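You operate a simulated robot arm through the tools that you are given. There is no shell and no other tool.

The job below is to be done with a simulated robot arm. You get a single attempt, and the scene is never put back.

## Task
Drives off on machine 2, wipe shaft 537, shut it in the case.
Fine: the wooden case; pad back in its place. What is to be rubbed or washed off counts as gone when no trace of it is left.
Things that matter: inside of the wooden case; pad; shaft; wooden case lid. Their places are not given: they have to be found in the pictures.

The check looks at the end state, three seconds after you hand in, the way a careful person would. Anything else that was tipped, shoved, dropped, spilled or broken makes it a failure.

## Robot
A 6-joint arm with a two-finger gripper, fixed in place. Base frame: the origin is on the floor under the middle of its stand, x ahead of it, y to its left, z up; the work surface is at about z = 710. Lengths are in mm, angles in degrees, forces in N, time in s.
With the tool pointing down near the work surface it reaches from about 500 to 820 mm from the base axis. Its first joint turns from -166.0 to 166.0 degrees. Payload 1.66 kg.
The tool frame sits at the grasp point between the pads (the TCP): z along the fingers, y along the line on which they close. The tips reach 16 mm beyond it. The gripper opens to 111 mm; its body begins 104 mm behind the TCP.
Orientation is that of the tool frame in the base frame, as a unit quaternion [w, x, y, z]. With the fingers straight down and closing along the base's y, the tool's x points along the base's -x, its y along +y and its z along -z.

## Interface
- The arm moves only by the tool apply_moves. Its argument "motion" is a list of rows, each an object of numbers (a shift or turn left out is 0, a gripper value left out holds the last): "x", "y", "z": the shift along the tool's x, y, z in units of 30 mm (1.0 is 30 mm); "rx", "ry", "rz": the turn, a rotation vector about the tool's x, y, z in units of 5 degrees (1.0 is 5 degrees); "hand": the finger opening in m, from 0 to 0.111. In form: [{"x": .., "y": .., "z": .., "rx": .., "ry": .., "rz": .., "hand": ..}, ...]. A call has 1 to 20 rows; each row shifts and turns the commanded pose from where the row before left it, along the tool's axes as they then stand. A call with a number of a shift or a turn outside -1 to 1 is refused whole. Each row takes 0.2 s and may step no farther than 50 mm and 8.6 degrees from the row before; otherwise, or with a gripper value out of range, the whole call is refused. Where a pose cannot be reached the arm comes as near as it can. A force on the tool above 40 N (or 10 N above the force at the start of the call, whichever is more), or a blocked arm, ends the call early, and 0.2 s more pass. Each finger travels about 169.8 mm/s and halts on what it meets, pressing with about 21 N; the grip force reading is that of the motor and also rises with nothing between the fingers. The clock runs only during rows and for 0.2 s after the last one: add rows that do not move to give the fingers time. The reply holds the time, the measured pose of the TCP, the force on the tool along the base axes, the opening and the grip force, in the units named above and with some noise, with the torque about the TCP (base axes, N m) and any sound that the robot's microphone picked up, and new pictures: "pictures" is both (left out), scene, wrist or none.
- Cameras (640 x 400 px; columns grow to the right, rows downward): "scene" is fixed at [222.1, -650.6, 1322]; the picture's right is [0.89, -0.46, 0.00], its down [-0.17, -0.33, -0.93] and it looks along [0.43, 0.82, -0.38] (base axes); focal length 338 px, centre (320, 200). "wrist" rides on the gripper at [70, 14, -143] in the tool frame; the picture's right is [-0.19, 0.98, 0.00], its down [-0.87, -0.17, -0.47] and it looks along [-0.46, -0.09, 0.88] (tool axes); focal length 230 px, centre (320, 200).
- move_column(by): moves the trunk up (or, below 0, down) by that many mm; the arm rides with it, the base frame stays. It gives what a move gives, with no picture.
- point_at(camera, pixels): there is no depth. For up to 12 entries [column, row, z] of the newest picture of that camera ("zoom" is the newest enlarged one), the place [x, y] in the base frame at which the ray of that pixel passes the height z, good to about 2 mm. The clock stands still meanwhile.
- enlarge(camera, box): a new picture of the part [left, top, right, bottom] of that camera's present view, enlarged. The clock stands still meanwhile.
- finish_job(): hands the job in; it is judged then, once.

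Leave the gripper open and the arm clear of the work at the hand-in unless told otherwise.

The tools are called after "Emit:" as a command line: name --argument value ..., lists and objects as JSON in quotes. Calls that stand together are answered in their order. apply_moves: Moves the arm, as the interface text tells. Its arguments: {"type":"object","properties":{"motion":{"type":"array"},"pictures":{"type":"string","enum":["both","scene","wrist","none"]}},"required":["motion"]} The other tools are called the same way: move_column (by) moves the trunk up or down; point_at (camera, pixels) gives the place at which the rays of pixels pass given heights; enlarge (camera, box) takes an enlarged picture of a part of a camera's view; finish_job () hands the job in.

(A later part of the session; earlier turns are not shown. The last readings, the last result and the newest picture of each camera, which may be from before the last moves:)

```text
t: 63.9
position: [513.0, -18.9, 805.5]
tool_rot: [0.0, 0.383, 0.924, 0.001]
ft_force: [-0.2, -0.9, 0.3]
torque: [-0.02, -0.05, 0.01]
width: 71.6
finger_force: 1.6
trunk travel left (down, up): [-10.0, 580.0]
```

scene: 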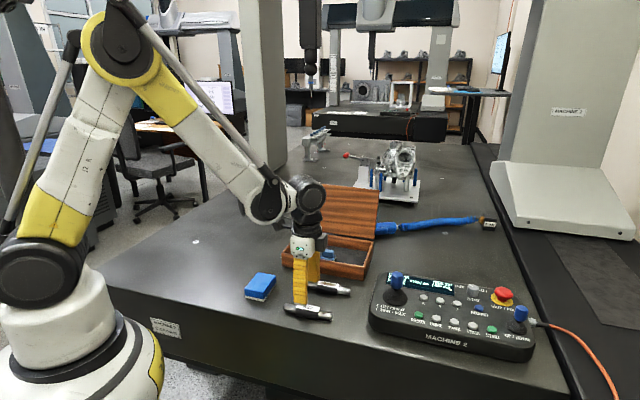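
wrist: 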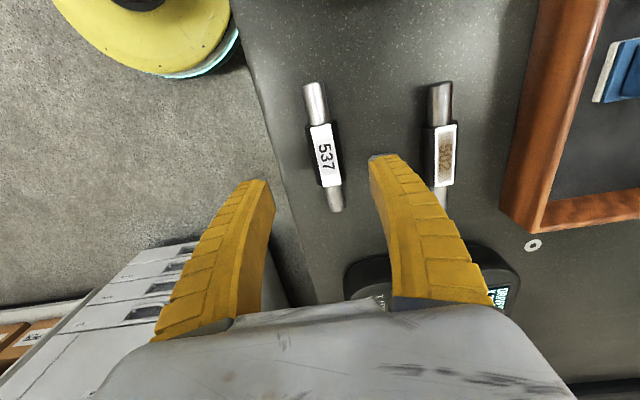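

The shaft centre is confirmed at (515.3,-13). I'll shift 4–5 mm sideways, then descend so the fingers straddle the body.

Emit:
apply_moves --motion '[{"x": 0.07, "y": 0.15}, {"z": 0.6}, {"z": 0.6}, {"z": 0.5}, {"z": 0.4}, {}]'

Emit:
enlarge --camera "wrist" --box '[200, 80, 440, 280]'

Emit:
enlarge --camera "scene" --box '[260, 250, 360, 330]'

```text
t: 65.2
position: [512.3, -11.1, 741.9]
tool_rot: [0.0, 0.383, 0.924, -0.001]
ft_force: [-0.2, 0.3, -0.2]
torque: [-0.02, 0.0, 0.0]
width: 71.7
finger_force: 0.2
trunk travel left (down, up): [-10.0, 580.0]
```

scene: 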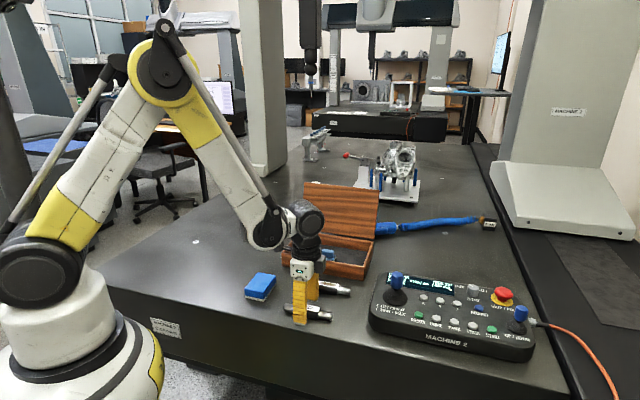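
wrist: 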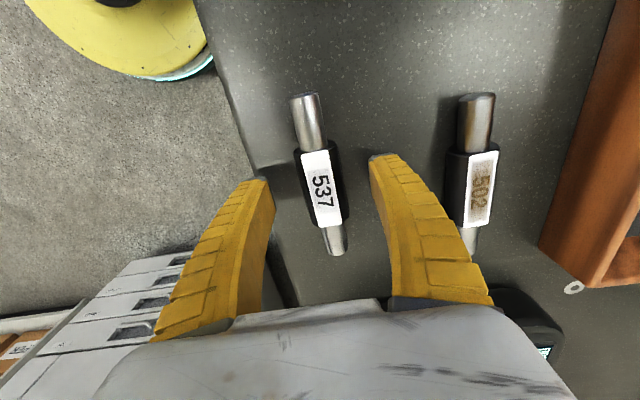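

```text
2.00 times, centred on (320, 180) of wrist
```

zoom: 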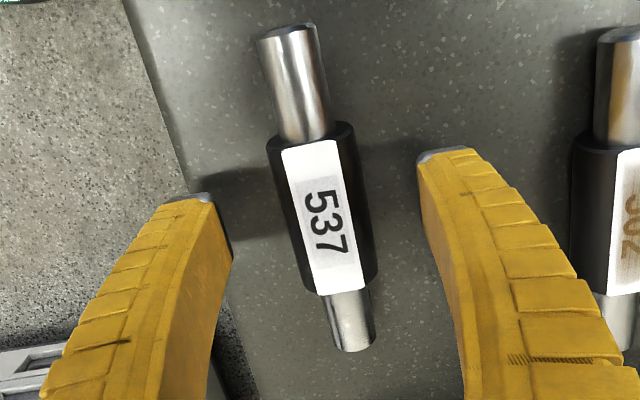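

```text
5.00 times, centred on (310, 290) of scene
```

zoom: 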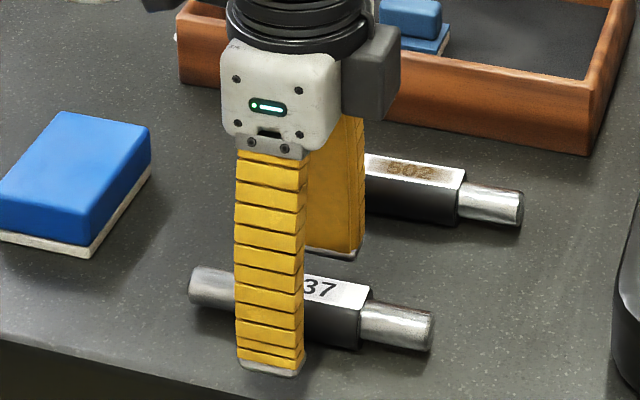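

The shaft sits centred between the fingers. I'll go down the last 11 mm and close on it.

Emit:
apply_moves --motion '[{"z": 0.2}, {"z": 0.15}, {}, {"hand": 0.05}, {"hand": 0.035}, {"hand": 0.02}, {"hand": 0.02}, {}]'

Emit:
enlarge --camera "wrist" --box '[200, 80, 440, 280]'

Emit:
enlarge --camera "scene" --box '[260, 250, 360, 330]'

```text
t: 67.0
position: [514.5, -9.7, 731.1]
tool_rot: [0.001, 0.383, 0.924, 0.0]
ft_force: [2.9, -0.1, 8.1]
torque: [-0.02, -0.07, 0.12]
width: 29.4
finger_force: 21.1
trunk travel left (down, up): [-10.0, 580.0]
```

scene: 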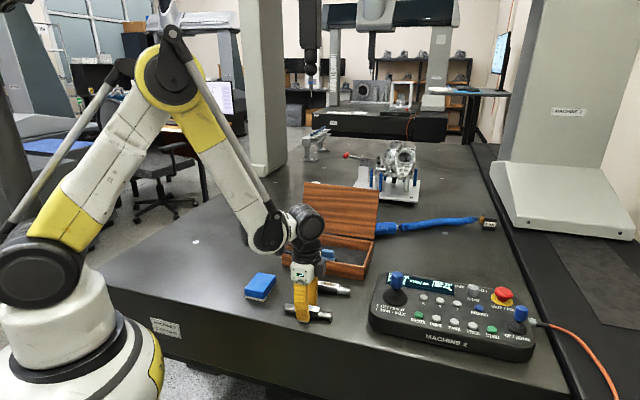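
wrist: 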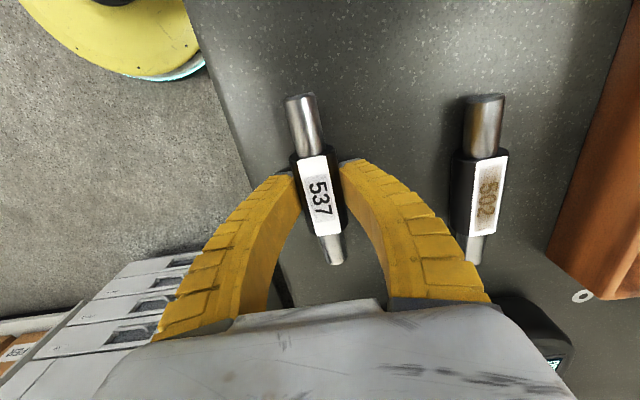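

```text
2.00 times, centred on (320, 180) of wrist
```

zoom: 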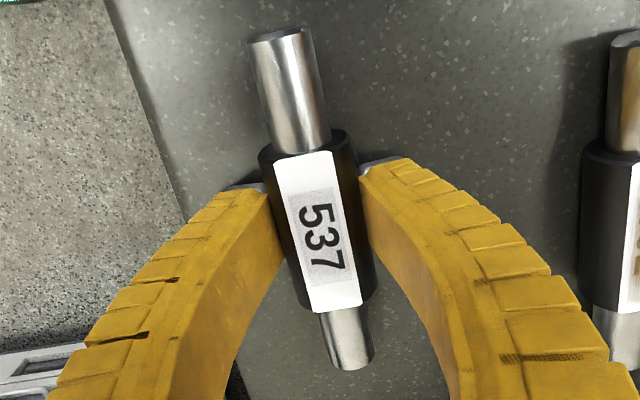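

```text
5.00 times, centred on (310, 290) of scene
```

zoom: 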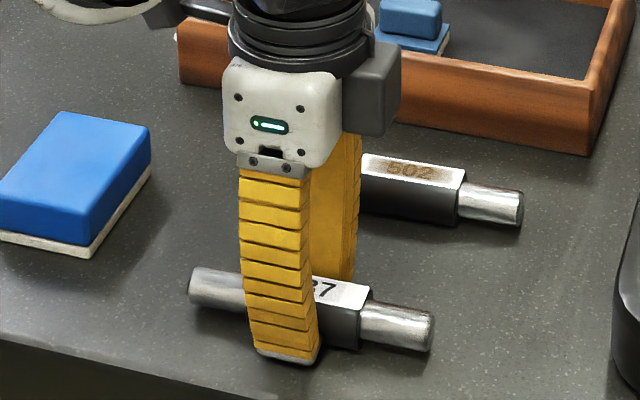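

The shaft is gripped at 29.4 mm with the number facing up. I'll lift it slowly and check that it hangs level.

Emit:
apply_moves --motion '[{"z": -0.2}, {"z": -0.4}, {"z": -0.8}, {"z": -1}, {"z": -1}, {}]'

Emit:
enlarge --camera "scene" --box '[260, 230, 360, 310]'

```text
t: 68.5
position: [517.7, -11.0, 831.6]
tool_rot: [0.0, 0.383, 0.924, 0.0]
ft_force: [-0.3, -0.6, -5.1]
torque: [0.02, -0.01, 0.0]
width: 25.8
finger_force: 21.0
trunk travel left (down, up): [-10.0, 580.0]
```

scene: 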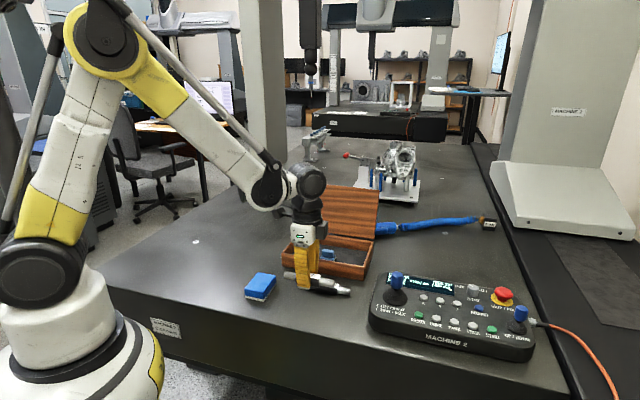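
wrist: 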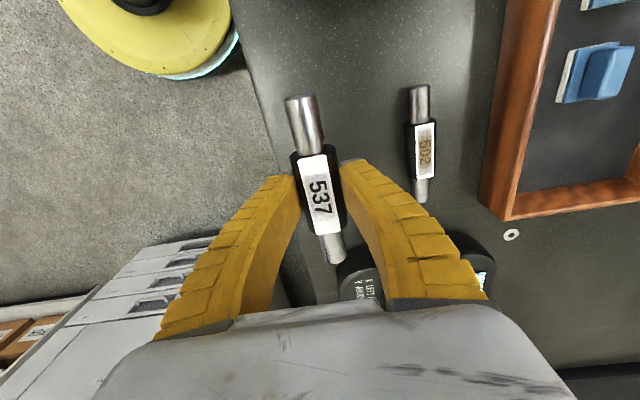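

```text
5.00 times, centred on (310, 270) of scene
```

zoom: 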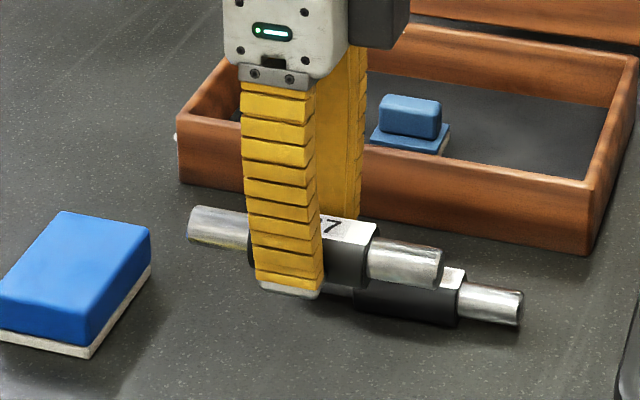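

The shaft is up and level, reading about 5 N of weight. The opening changed from 29.4 to 25.8 mm, so I'll check whether it's slipping.

Emit:
apply_moves --motion '[{}, {}, {}, {}]'

Emit:
enlarge --camera "wrist" --box '[240, 80, 400, 280]'

Emit:
enlarge --camera "scene" --box '[280, 255, 360, 305]'

```text
t: 69.5
position: [518.2, -10.6, 832.1]
tool_rot: [0.0, 0.383, 0.924, 0.0]
ft_force: [-0.4, -1.1, -5.4]
torque: [0.02, 0.03, -0.01]
width: 25.9
finger_force: 21.2
trunk travel left (down, up): [-10.0, 580.0]
```

scene: 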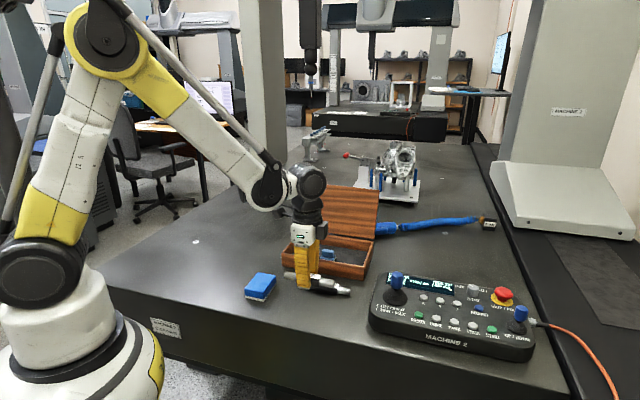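
wrist: 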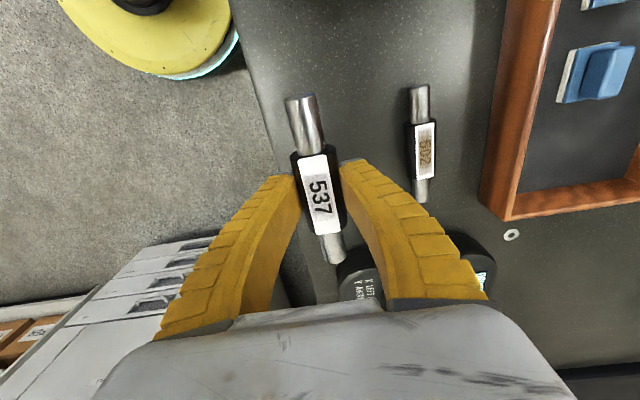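

```text
2.00 times, centred on (320, 180) of wrist
```

zoom: 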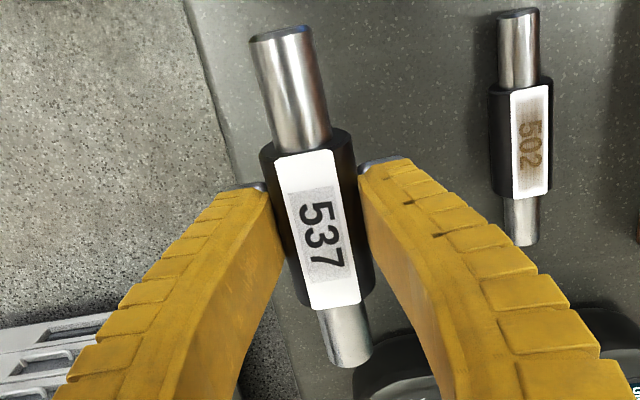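

```text
8.00 times, centred on (320, 280) of scene
```

zoom: 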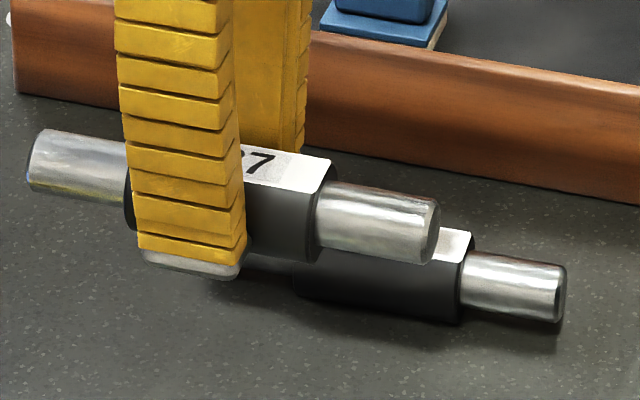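

The grip is stable at 25.9 mm. I'll raise the trunk 90 mm back to its starting height, for reach over the case and plenty of clearance.

Emit:
move_column --by 90

```text
t: 70.7
position: [516.9, -11.3, 922.2]
tool_rot: [0.0, 0.382, 0.924, 0.0]
ft_force: [0.1, 0.3, -5.2]
torque: [0.01, 0.01, -0.01]
width: 25.8
finger_force: 21.0
trunk travel left (down, up): [-100.0, 490.0]
```

Now I'll turn the tool 90°, so the shaft lies across the case (along v). In that orientation there is room for both the fingers and the shaft in the free right-hand bay.

Emit:
apply_moves --motion '[{"rz": -1}, {"rz": -1}, {"rz": -1}, {"rz": -1}, {"rz": -1}, {"rz": -1}, {"rz": -1}, {"rz": -1}, {"rz": -1}, {"rz": -1}, {"rz": -1}, {"rz": -1}, {"rz": -1}, {"rz": -1}, {"rz": -1}, {"rz": -1}, {"rz": -1}, {"rz": -1}, {}]'

```text
t: 74.7
position: [516.6, -12.8, 922.2]
tool_rot: [0.0, -0.384, 0.923, 0.0]
ft_force: [-0.1, -1.0, -6.3]
torque: [0.03, 0.02, -0.01]
width: 25.8
finger_force: 21.0
trunk travel left (down, up): [-100.0, 490.0]
```

scene: 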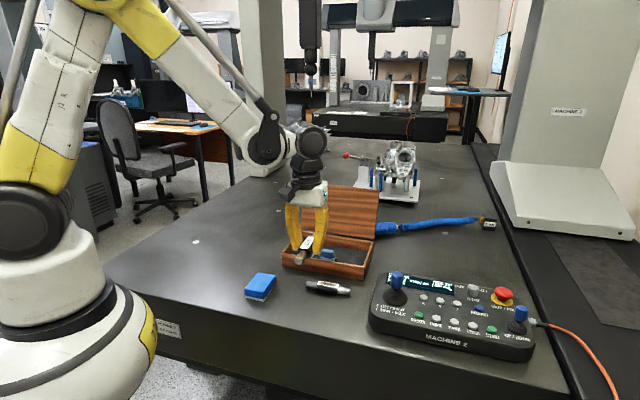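
wrist: 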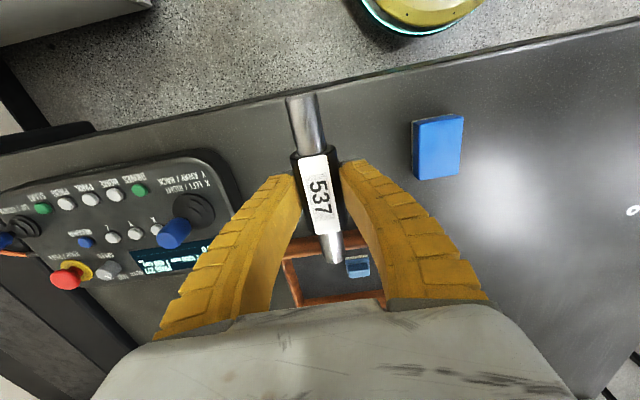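

The shaft is turned with the number still up. I'll carry it over the right-hand bay of the case (u about 420, v about 627), keeping at z 922.

Emit:
apply_moves --motion '[{"x": -0.889, "y": -0.154}, {"x": -0.889, "y": -0.154}, {"x": -0.889, "y": -0.154}, {"x": -0.889, "y": -0.154}, {"x": -0.889, "y": -0.154}, {"x": -0.889, "y": -0.154}, {"x": -0.889, "y": -0.154}, {"x": -0.889, "y": -0.154}, {"x": -0.889, "y": -0.154}, {"x": -0.889, "y": -0.154}, {}, {}]'

Emit:
apply_moves --motion '[{}]' --pictures "none"

Emit:
enlarge --camera "wrist" --box '[180, 40, 480, 240]'

```text
t: 77.3
position: [737.1, 144.4, 919.5]
tool_rot: [-0.001, -0.383, 0.924, 0.0]
ft_force: [0.3, -0.1, -5.1]
torque: [0.0, 0.0, 0.0]
width: 26.0
finger_force: 21.2
trunk travel left (down, up): [-100.0, 490.0]
```

scene: 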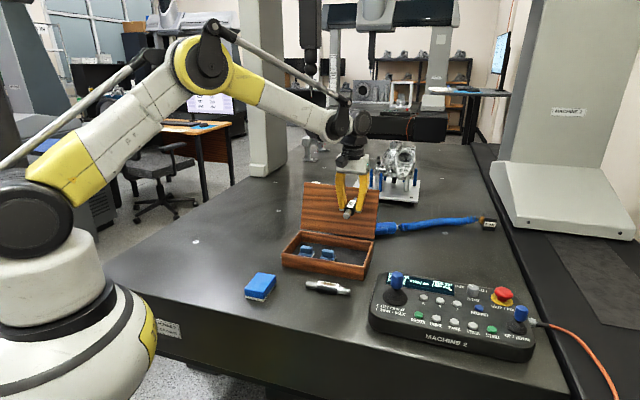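
wrist: 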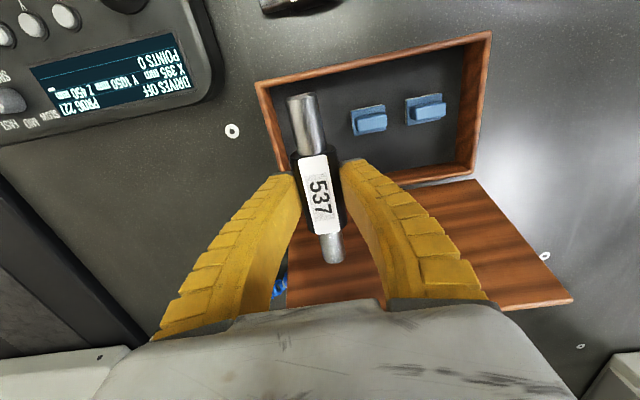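

```text
t: 77.7
position: [738.7, 143.5, 921.6]
tool_rot: [0.0, -0.382, 0.924, 0.0]
ft_force: [-0.3, 0.9, -6.0]
torque: [0.0, 0.02, 0.02]
width: 26.0
finger_force: 20.9
trunk travel left (down, up): [-100.0, 490.0]
```

```text
2.00 times, centred on (330, 140) of wrist
```

zoom: 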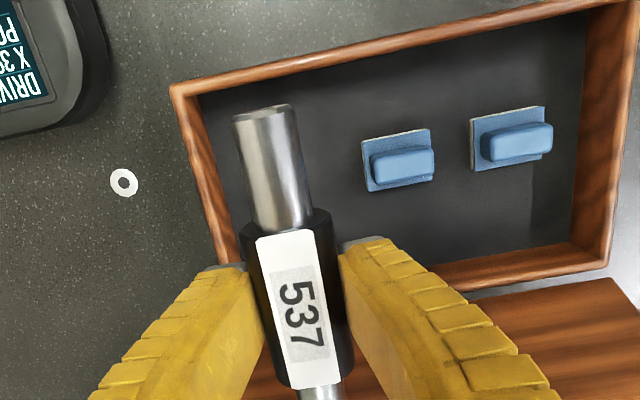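

The view from here shows the bay. I'll measure the right wall, the front and back walls, and block 2's near edge to check the clearances.

Emit:
point_at --camera "zoom" --pixels '[[200, 97, 720], [237, 235, 720], [170, 88, 755], [184, 84, 755], [218, 262, 755], [361, 141, 720], [369, 191, 720], [430, 130, 720], [434, 180, 720], [450, 263, 720], [450, 288, 755], [400, 45, 720]]'

Emit:
enlarge --camera "scene" --box '[270, 170, 400, 290]'

```text
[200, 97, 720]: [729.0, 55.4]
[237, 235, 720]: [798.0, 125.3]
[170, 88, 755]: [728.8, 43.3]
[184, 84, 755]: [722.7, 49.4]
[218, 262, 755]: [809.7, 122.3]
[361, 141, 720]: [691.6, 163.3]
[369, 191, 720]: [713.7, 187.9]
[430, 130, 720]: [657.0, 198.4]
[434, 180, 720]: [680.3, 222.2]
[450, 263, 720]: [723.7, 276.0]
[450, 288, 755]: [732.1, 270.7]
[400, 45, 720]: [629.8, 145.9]
```

```text
3.33 times, centred on (335, 230) of scene
```

zoom: 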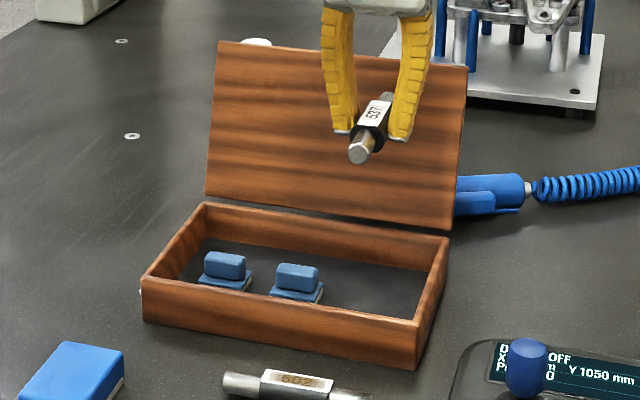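

Clearances: the bay runs from u 373 (block 2) to 475 (right wall) and from v about 553 to 703. With the shaft centred at u 422, v 627 everything fits with 6 mm or more. I'll lower most of the way and look again.

Emit:
apply_moves --motion '[{"y": -0.067, "z": 0.8}, {"z": 1}, {"z": 1}, {"z": 0.8}, {}]'

Emit:
enlarge --camera "wrist" --box '[180, 40, 480, 260]'

Emit:
enlarge --camera "scene" --box '[270, 180, 400, 290]'

```text
t: 78.9
position: [741.7, 142.8, 812.9]
tool_rot: [0.0, -0.383, 0.924, 0.0]
ft_force: [0.5, 0.0, -4.8]
torque: [-0.03, -0.03, -0.01]
width: 25.7
finger_force: 21.2
trunk travel left (down, up): [-100.0, 490.0]
```

scene: 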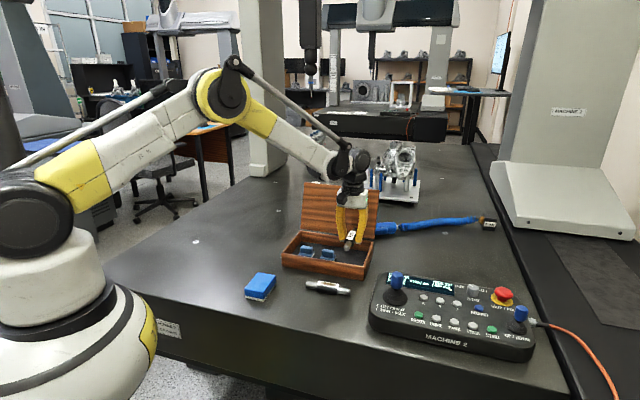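
wrist: 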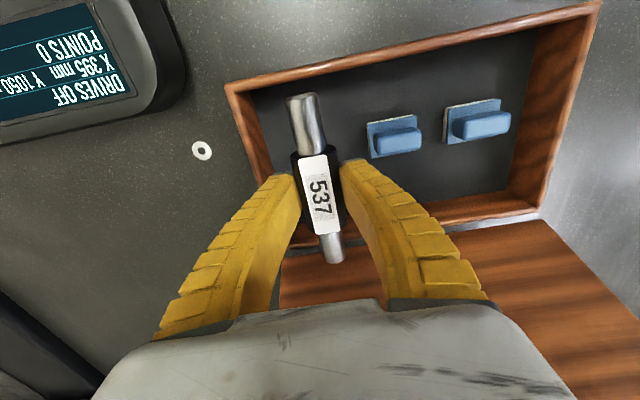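

```text
1.82 times, centred on (330, 150) of wrist
```

zoom: 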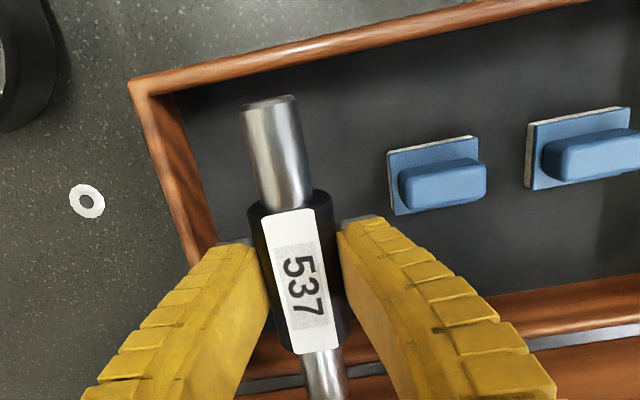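

```text
3.64 times, centred on (335, 235) of scene
```

zoom: 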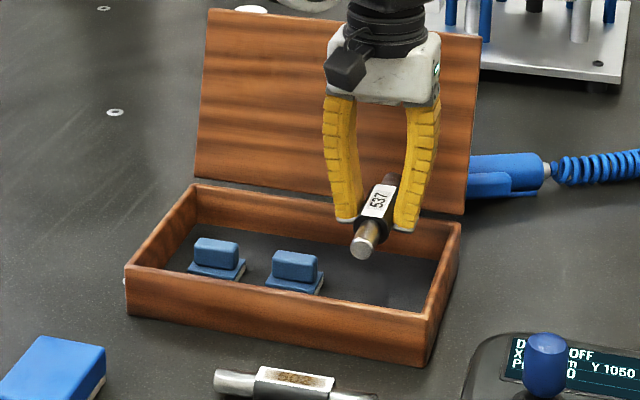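

Everything lines up: the fingers are clear of the right wall and block 2, and the gripper body is in front of the lid. I'll lower further to TCP of about 767.

Emit:
apply_moves --motion '[{"z": 0.6}, {"z": 0.5}, {"z": 0.4}, {}]'

Emit:
enlarge --camera "wrist" --box '[180, 40, 480, 260]'

Emit:
enlarge --camera "scene" --box '[280, 180, 400, 290]'

```text
t: 79.9
position: [740.6, 142.6, 769.4]
tool_rot: [0.001, -0.383, 0.924, 0.0]
ft_force: [0.1, 0.7, -5.3]
torque: [0.01, 0.0, -0.02]
width: 25.8
finger_force: 21.7
trunk travel left (down, up): [-100.0, 490.0]
```

scene: 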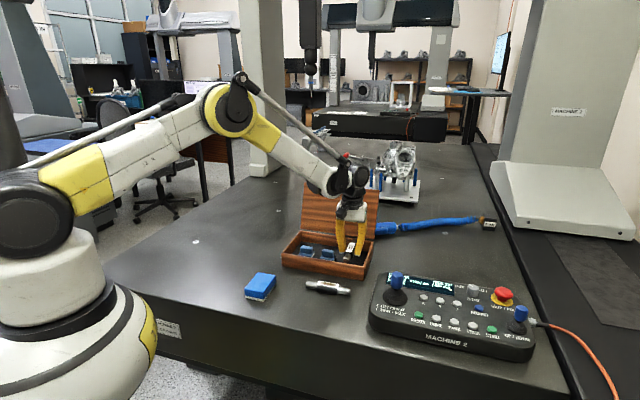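
wrist: 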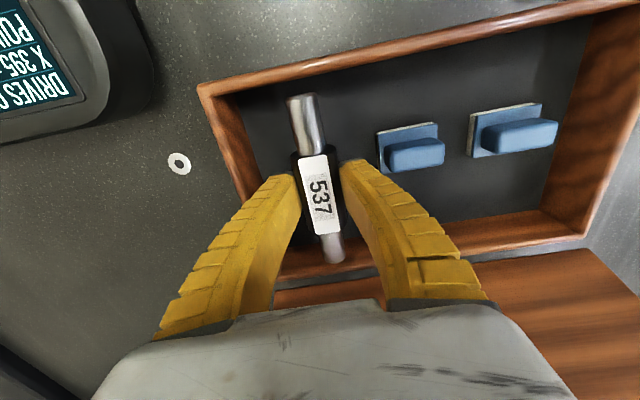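

```text
1.82 times, centred on (330, 150) of wrist
```

zoom: 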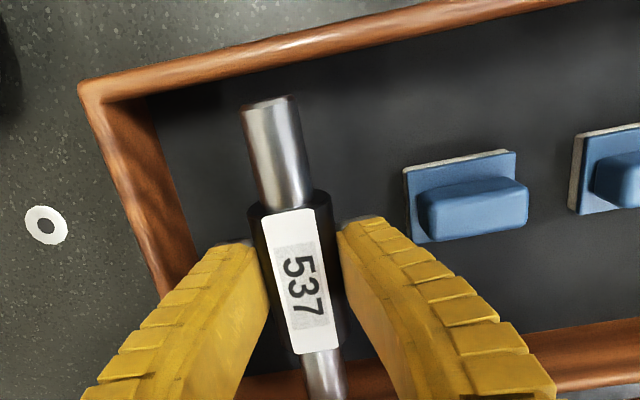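

```text
3.64 times, centred on (340, 235) of scene
```

zoom: 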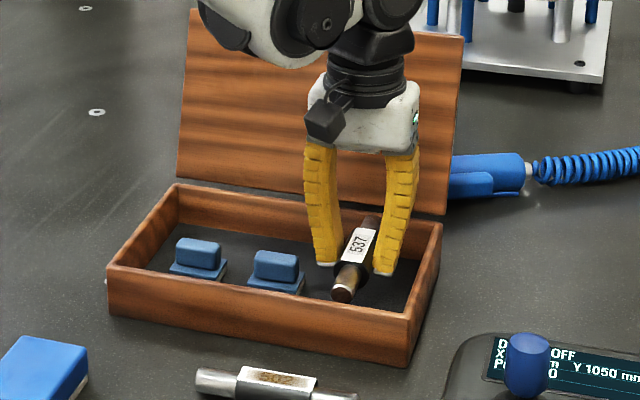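

The shaft is inside the walls. I'll lower slowly and watch for the case floor to take the weight, when the force rises from about -5 N.

Emit:
apply_moves --motion '[{"z": 0.2}, {"z": 0.2}, {}]' --pictures "none"

Emit:
apply_moves --motion '[{"z": 0.08}, {}]' --pictures "none"

Emit:
apply_moves --motion '[{"z": 0.08}, {}]' --pictures "none"

```text
t: 80.7
position: [740.3, 144.3, 758.0]
tool_rot: [0.0, -0.383, 0.924, 0.0]
ft_force: [-0.9, -0.2, -4.6]
torque: [-0.01, 0.05, 0.01]
width: 25.8
finger_force: 21.2
trunk travel left (down, up): [-100.0, 490.0]
```

```text
t: 81.3
position: [740.3, 142.1, 753.7]
tool_rot: [0.0, -0.383, 0.924, 0.0]
ft_force: [0.1, 0.5, -5.6]
torque: [-0.03, 0.0, 0.01]
width: 25.9
finger_force: 21.0
trunk travel left (down, up): [-100.0, 490.0]
```

```text
t: 81.9
position: [738.6, 143.1, 752.0]
tool_rot: [-0.001, -0.382, 0.924, 0.001]
ft_force: [-0.7, 0.8, -5.8]
torque: [-0.03, 0.03, 0.0]
width: 25.8
finger_force: 21.1
trunk travel left (down, up): [-100.0, 490.0]
```

Still hanging free at z about 752, so I'll continue in 2 mm steps.

Emit:
apply_moves --motion '[{"z": 0.07}, {}]' --pictures "none"

Emit:
apply_moves --motion '[{"z": 0.07}, {}]' --pictures "none"

Emit:
apply_moves --motion '[{"z": 0.07}, {}]' --pictures "none"

```text
t: 82.5
position: [739.9, 144.3, 749.4]
tool_rot: [0.0, -0.383, 0.924, 0.001]
ft_force: [-0.2, -0.2, -5.5]
torque: [0.01, 0.0, 0.0]
width: 25.6
finger_force: 21.1
trunk travel left (down, up): [-100.0, 490.0]
```

```text
t: 83.1
position: [739.8, 143.9, 747.6]
tool_rot: [0.0, -0.383, 0.924, 0.0]
ft_force: [-0.2, -0.2, -5.4]
torque: [-0.02, 0.03, 0.04]
width: 25.9
finger_force: 21.1
trunk travel left (down, up): [-100.0, 490.0]
```

```text
t: 83.7
position: [739.3, 143.6, 746.1]
tool_rot: [-0.001, -0.383, 0.924, 0.0]
ft_force: [0.5, -0.5, -5.7]
torque: [0.01, 0.0, -0.01]
width: 25.8
finger_force: 21.0
trunk travel left (down, up): [-100.0, 490.0]
```

No floor contact yet at z about 746. I'll take a quick look and then continue.

Emit:
apply_moves --motion '[{"z": 0.07}, {}]'

Emit:
enlarge --camera "scene" --box '[310, 200, 390, 290]'

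Emit:
enlarge --camera "wrist" --box '[180, 40, 480, 260]'

```text
t: 84.3
position: [740.3, 143.8, 744.7]
tool_rot: [0.0, -0.382, 0.924, -0.001]
ft_force: [0.0, 0.1, -5.9]
torque: [-0.04, 0.03, 0.0]
width: 25.9
finger_force: 20.9
trunk travel left (down, up): [-100.0, 490.0]
```

scene: 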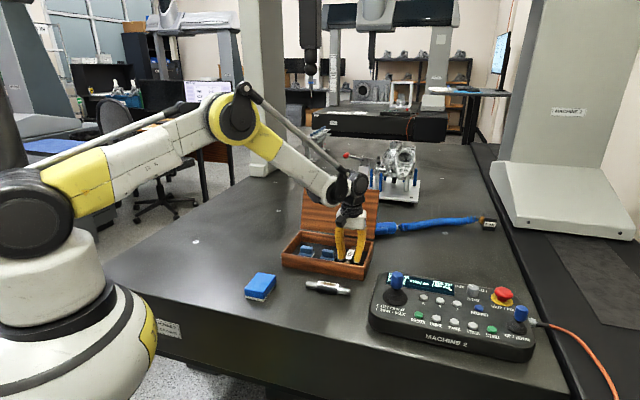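
wrist: 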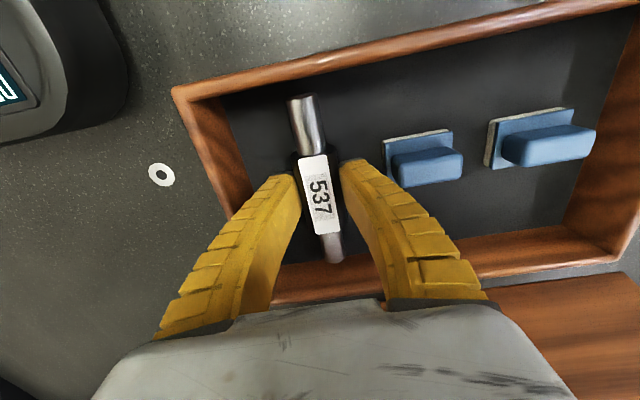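

```text
4.44 times, centred on (350, 245) of scene
```

zoom: 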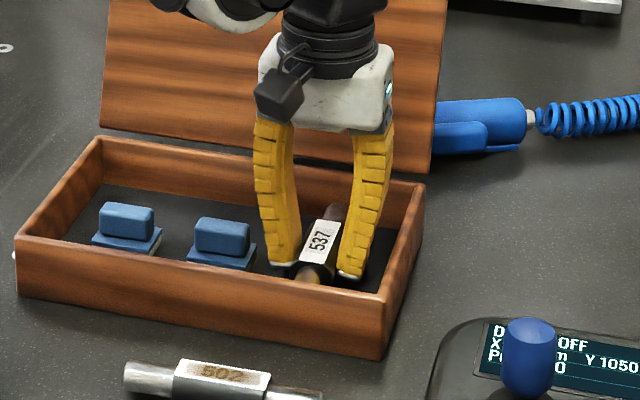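

```text
1.82 times, centred on (330, 150) of wrist
```

zoom: 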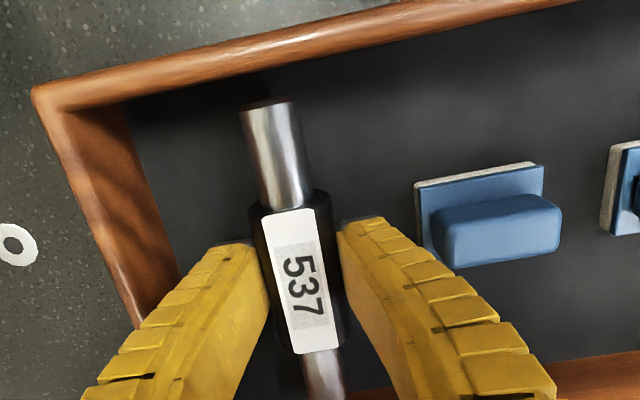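

The fingers are well clear of block 2 and the walls. I'll continue down in 2 mm steps.

Emit:
apply_moves --motion '[{"z": 0.07}, {}]' --pictures "none"

Emit:
apply_moves --motion '[{"z": 0.06}, {}]' --pictures "none"

Emit:
apply_moves --motion '[{"z": 0.05}, {}]' --pictures "none"

```text
t: 84.9
position: [739.9, 143.8, 741.6]
tool_rot: [0.0, -0.384, 0.923, 0.0]
ft_force: [-1.4, 0.3, -4.6]
torque: [0.0, -0.01, -0.01]
width: 25.9
finger_force: 21.0
trunk travel left (down, up): [-100.0, 490.0]
```

```text
t: 85.5
position: [740.2, 143.2, 739.5]
tool_rot: [0.0, -0.382, 0.924, 0.0]
ft_force: [4.7, -1.1, 6.0]
torque: [0.15, -0.17, -0.04]
width: 28.9
finger_force: 20.6
trunk travel left (down, up): [-100.0, 490.0]
```

```text
t: 86.1
position: [739.3, 144.1, 738.8]
tool_rot: [0.0, -0.383, 0.924, 0.0]
ft_force: [5.7, -3.0, 12.0]
torque: [0.01, -0.13, -0.04]
width: 31.5
finger_force: 21.0
trunk travel left (down, up): [-100.0, 490.0]
```

The floor has taken the shaft: the force is now upward and the fingers are sliding over the body. I'll open to about 40 mm and lift straight up.

Emit:
apply_moves --motion '[{"hand": 0.036}, {"hand": 0.04}, {"hand": 0.04}, {}]'

Emit:
enlarge --camera "wrist" --box '[180, 40, 480, 260]'

Emit:
enlarge --camera "scene" --box '[310, 200, 390, 290]'

```text
t: 87.1
position: [739.7, 145.5, 738.2]
tool_rot: [0.0, -0.383, 0.924, 0.0]
ft_force: [0.5, 0.1, -0.1]
torque: [-0.03, 0.0, 0.0]
width: 42.6
finger_force: 1.6
trunk travel left (down, up): [-100.0, 490.0]
```

scene: 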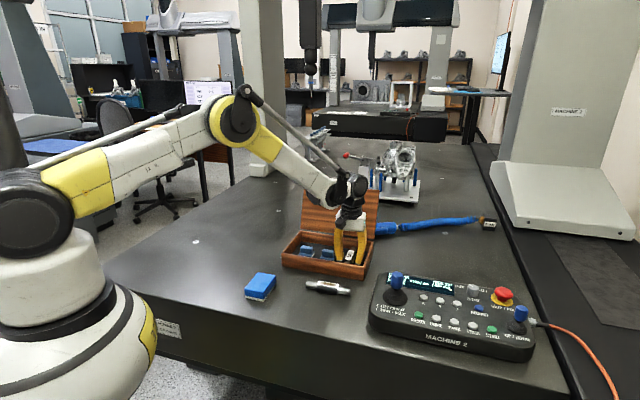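
wrist: 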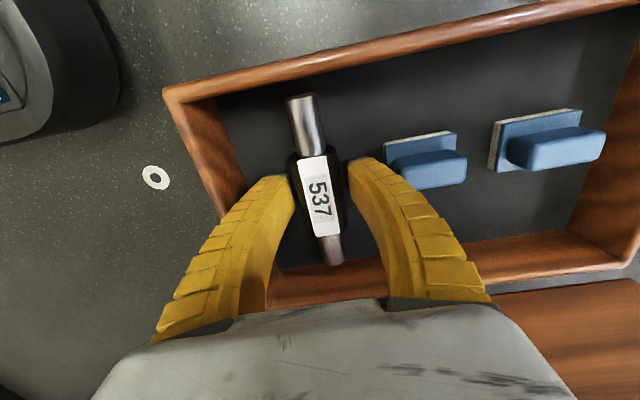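

```text
1.82 times, centred on (330, 150) of wrist
```

zoom: 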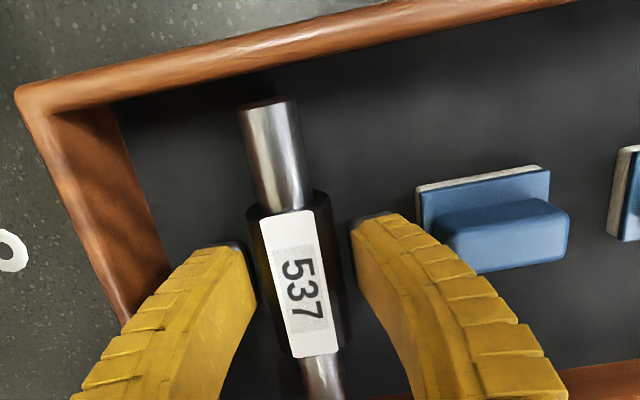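

```text
4.44 times, centred on (350, 245) of scene
```

zoom: 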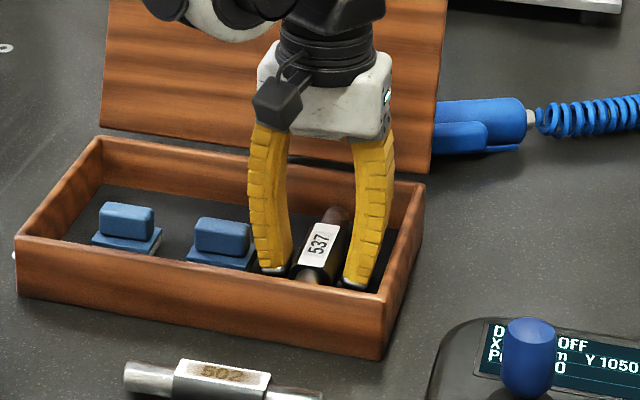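

The shaft is released and rests with its number up, both fingers clear of the body. I'll lift straight up out of the case.

Emit:
apply_moves --motion '[{"z": -0.2}, {"z": -0.3}, {"z": -0.5}, {"z": -0.8}, {"z": -1}, {"z": -1}, {"z": -1}, {"z": -1}, {"z": -1}, {}]'

Emit:
enlarge --camera "scene" --box '[280, 210, 390, 290]'

Emit:
enlarge --camera "wrist" --box '[220, 20, 500, 220]'

```text
t: 89.3
position: [740.5, 142.9, 941.4]
tool_rot: [0.0, -0.383, 0.924, -0.001]
ft_force: [0.0, 0.9, -0.3]
torque: [0.01, -0.02, 0.01]
width: 42.2
finger_force: 2.1
trunk travel left (down, up): [-100.0, 490.0]
```

scene: 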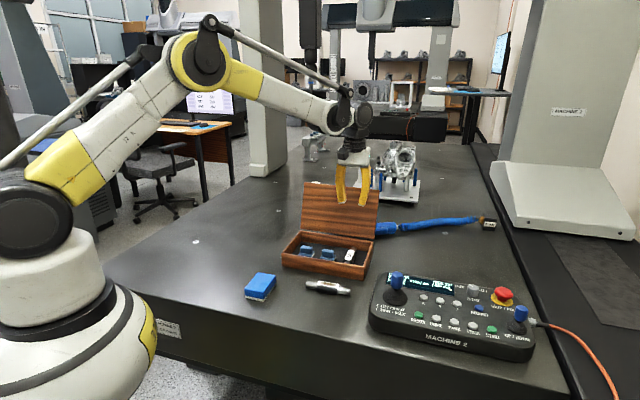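
wrist: 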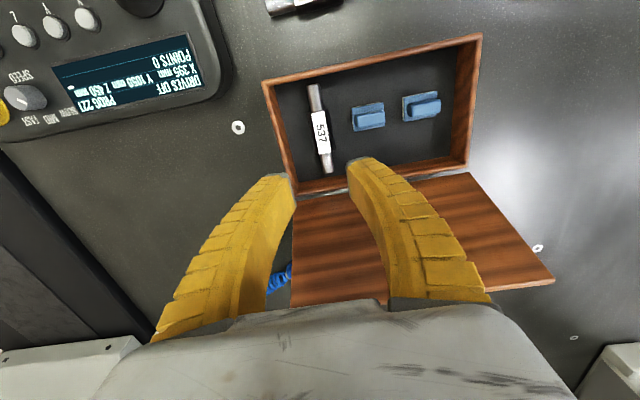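

```text
5.00 times, centred on (335, 250) of scene
```

zoom: 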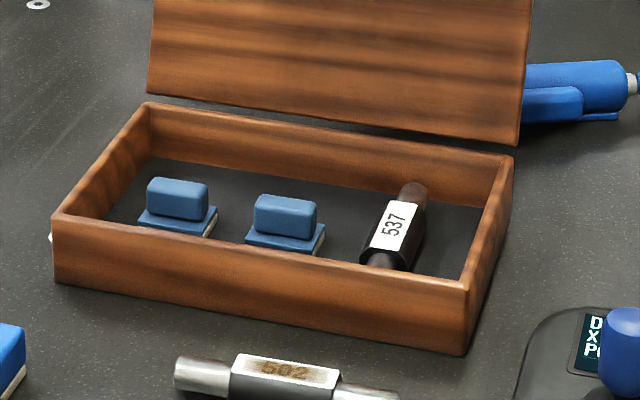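

```text
2.00 times, centred on (360, 120) of wrist
```

zoom: 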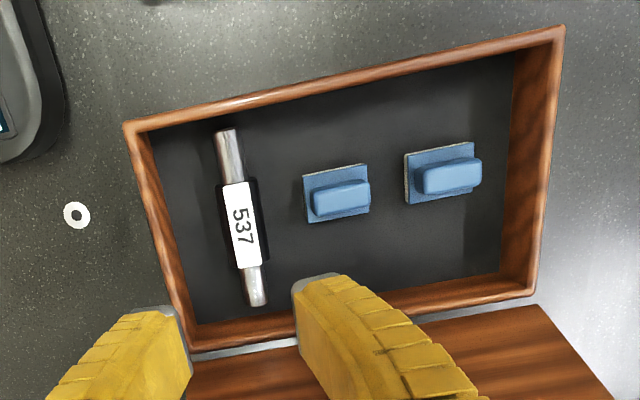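

Shaft 537 lies in the right-hand bay with both blocks undisturbed. For the lid, I'll rise above its top edge (about z 921) and turn the gripper back 90°, so one finger can go behind the lid and one in front.

Emit:
apply_moves --motion '[{"z": -1}, {"z": -1}, {"z": -0.5, "rz": 1}, {"rz": 1}, {"rz": 1}, {"rz": 1}, {"rz": 1}, {"rz": 1}, {"rz": 1}, {"rz": 1}, {"rz": 1}, {"rz": 1}, {"rz": 1}, {"rz": 1}, {"rz": 1}, {"rz": 1}, {"rz": 1}, {"rz": 1}, {"rz": 1}, {"rz": 1}]'

```text
t: 93.5
position: [740.6, 143.9, 1017.2]
tool_rot: [0.0, 0.382, 0.924, 0.0]
ft_force: [-0.8, -0.6, 0.1]
torque: [-0.02, -0.04, 0.01]
width: 42.5
finger_force: 1.5
trunk travel left (down, up): [-100.0, 490.0]
```

scene: 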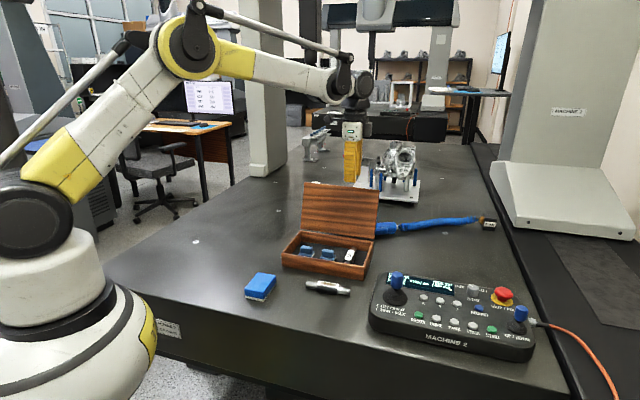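
wrist: 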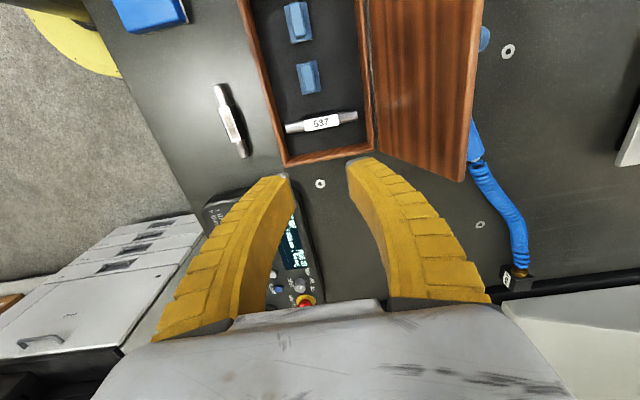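

From above I can see the lid's top edge from about (483,0) to (466,181), and a blue air gun and hose behind its right end. I'll locate the edge and look at what lies behind the left part.

Emit:
point_at --camera "wrist" --pixels '[[466, 181, 921], [484, 2, 921], [378, 150, 755], [367, 2, 755], [483, 40, 710], [508, 51, 710], [488, 40, 760], [466, 181, 911]]'

Emit:
enlarge --camera "wrist" --box '[360, 0, 540, 200]'

Emit:
enlarge --camera "scene" --box '[290, 160, 400, 250]'

```text
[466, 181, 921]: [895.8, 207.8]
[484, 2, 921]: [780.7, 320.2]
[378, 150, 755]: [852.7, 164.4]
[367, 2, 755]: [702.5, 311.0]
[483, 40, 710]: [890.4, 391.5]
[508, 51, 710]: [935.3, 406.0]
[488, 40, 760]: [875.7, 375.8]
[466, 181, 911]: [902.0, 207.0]
```

```text
2.00 times, centred on (450, 100) of wrist
```

zoom: 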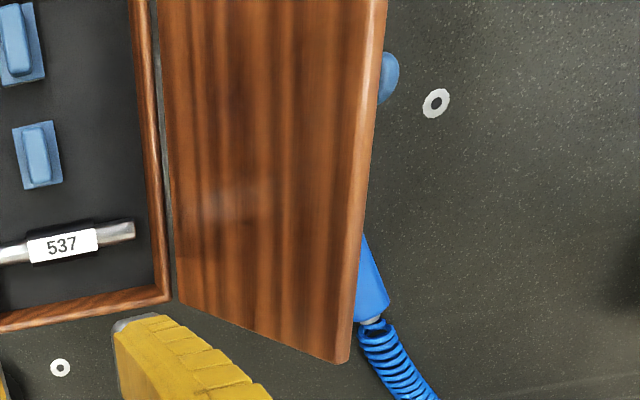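

```text
4.44 times, centred on (345, 205) of scene
```

zoom: 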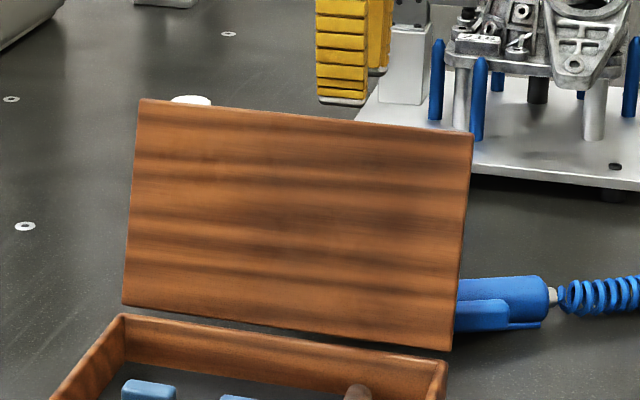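

The lid's top edge is at about v 779, z 920 and leans back. The left part (u about 255) is in reach, and nothing tall stands behind it there. I'll move above that spot, staying well above the lid.

Emit:
apply_moves --motion '[{"x": 0.696, "y": 0.624, "hand": 0.07}, {"x": 0.696, "y": 0.624}, {"x": 0.696, "y": 0.624}, {"x": 0.696, "y": 0.624}, {"x": 0.696, "y": 0.624}, {"x": 0.696, "y": 0.624}, {"x": 0.696, "y": 0.624}, {"x": 0.696, "y": 0.624}, {}, {}]'

Emit:
enlarge --camera "scene" --box '[270, 130, 400, 250]'

```text
t: 95.7
position: [728.5, 369.8, 1017.0]
tool_rot: [0.0, 0.382, 0.924, 0.001]
ft_force: [0.0, -0.2, -0.3]
torque: [0.03, 0.04, 0.01]
width: 71.9
finger_force: 1.3
trunk travel left (down, up): [-100.0, 490.0]
```

scene: 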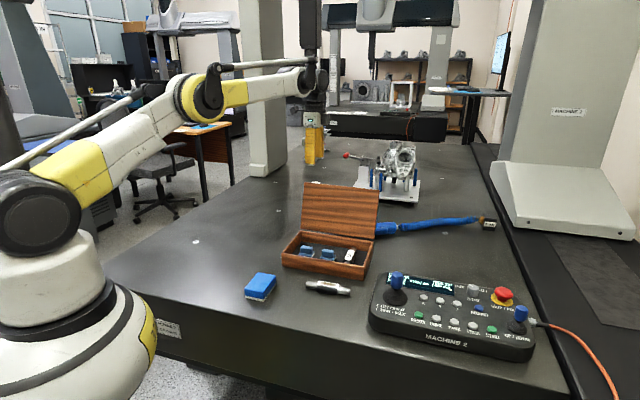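
wrist: 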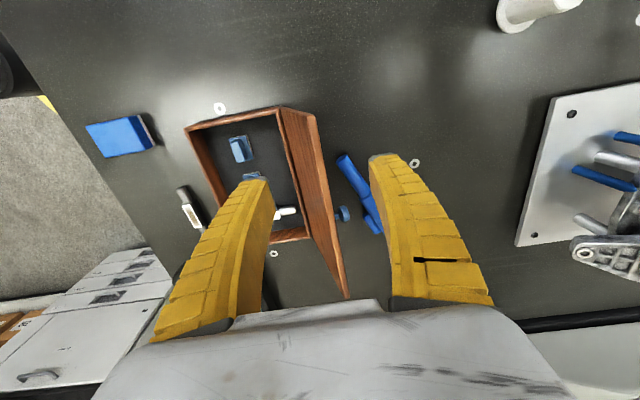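

```text
3.33 times, centred on (335, 190) of scene
```

zoom: 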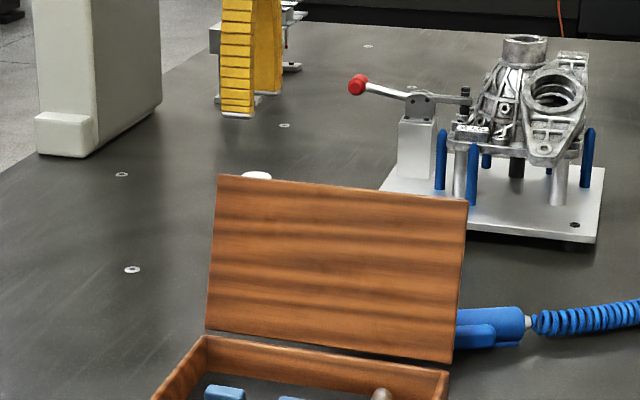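

The pose is in reach (u 254, v 777), with the lid edge lying between the open fingers in the wrist view. I'll check the machine's black ram near the arm's wrist in the scene before going down.

Emit:
enlarge --camera "scene" --box '[260, 0, 380, 170]'

Emit:
point_at --camera "scene" --pixels '[[262, 177, 710], [250, 170, 710], [310, 75, 1200], [310, 75, 1150], [313, 165, 1001]]'

Emit:
enlarge --camera "wrist" --box '[230, 80, 420, 310]'

```text
2.35 times, centred on (320, 85) of scene
```

zoom: 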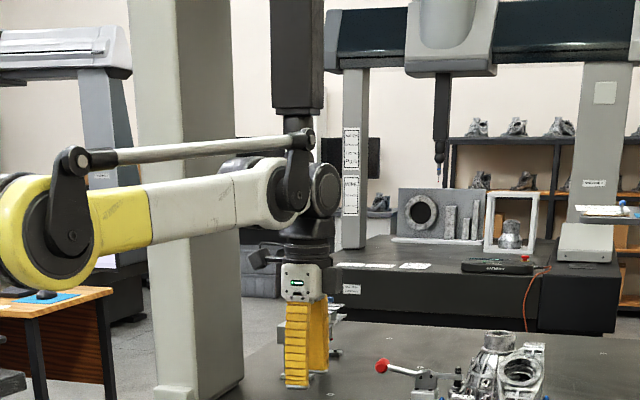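

```text
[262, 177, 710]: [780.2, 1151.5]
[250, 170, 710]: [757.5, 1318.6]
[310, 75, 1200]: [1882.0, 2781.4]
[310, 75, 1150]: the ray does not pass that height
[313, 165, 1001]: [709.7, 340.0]
```

```text
1.74 times, centred on (325, 195) of wrist
```

zoom: 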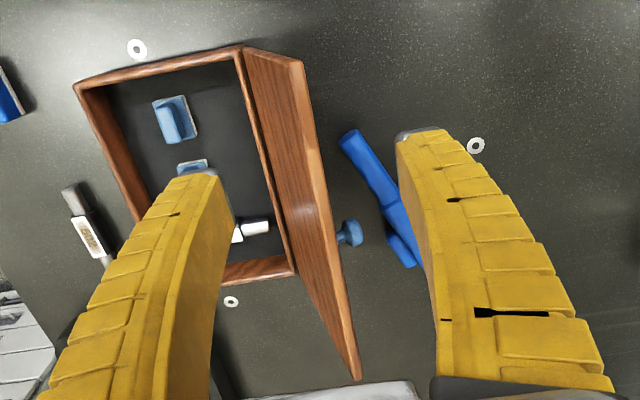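

The ram is far behind the arm, and the lid's edge lies between the two fingers. I'll lower so that the fingers straddle the lid's top edge.

Emit:
apply_moves --motion '[{"z": 0.8}, {"z": 0.8}, {"z": 0.6}, {"z": 0.4}, {}]'

Emit:
enlarge --camera "scene" --box '[270, 130, 400, 250]'

Emit:
enlarge --camera "wrist" --box '[230, 80, 420, 310]'

```text
t: 96.9
position: [727.3, 368.0, 939.2]
tool_rot: [0.0, 0.383, 0.924, 0.0]
ft_force: [-0.2, 0.2, 0.3]
torque: [0.0, -0.03, -0.03]
width: 71.7
finger_force: 1.4
trunk travel left (down, up): [-100.0, 490.0]
```

scene: 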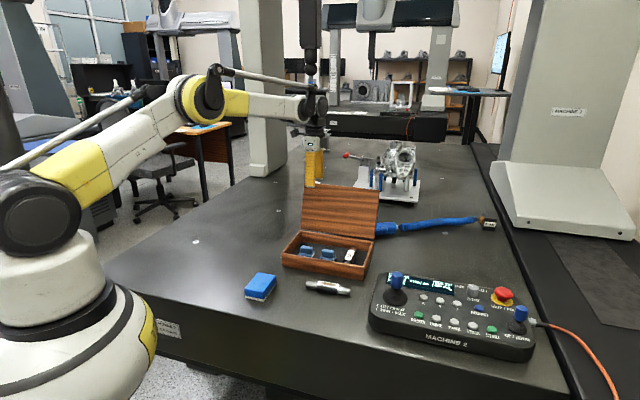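
wrist: 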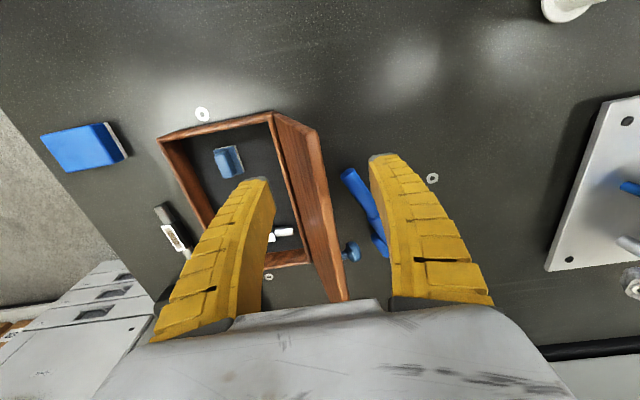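

```text
3.33 times, centred on (335, 190) of scene
```

zoom: 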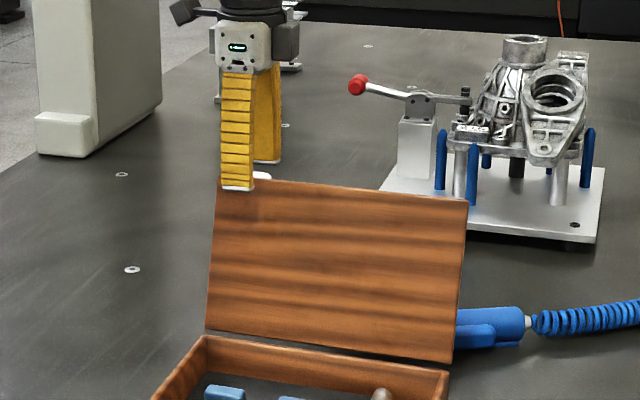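

```text
1.74 times, centred on (325, 195) of wrist
```

zoom: 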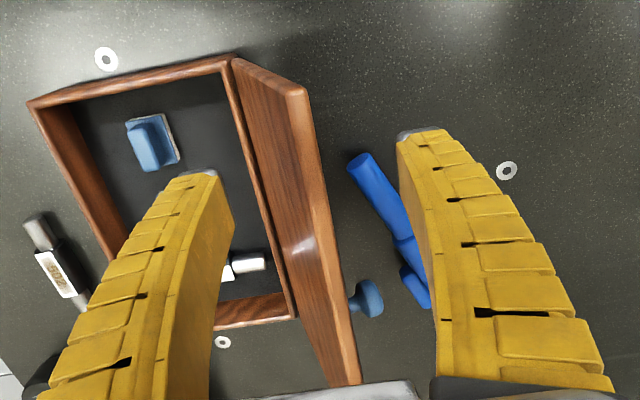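

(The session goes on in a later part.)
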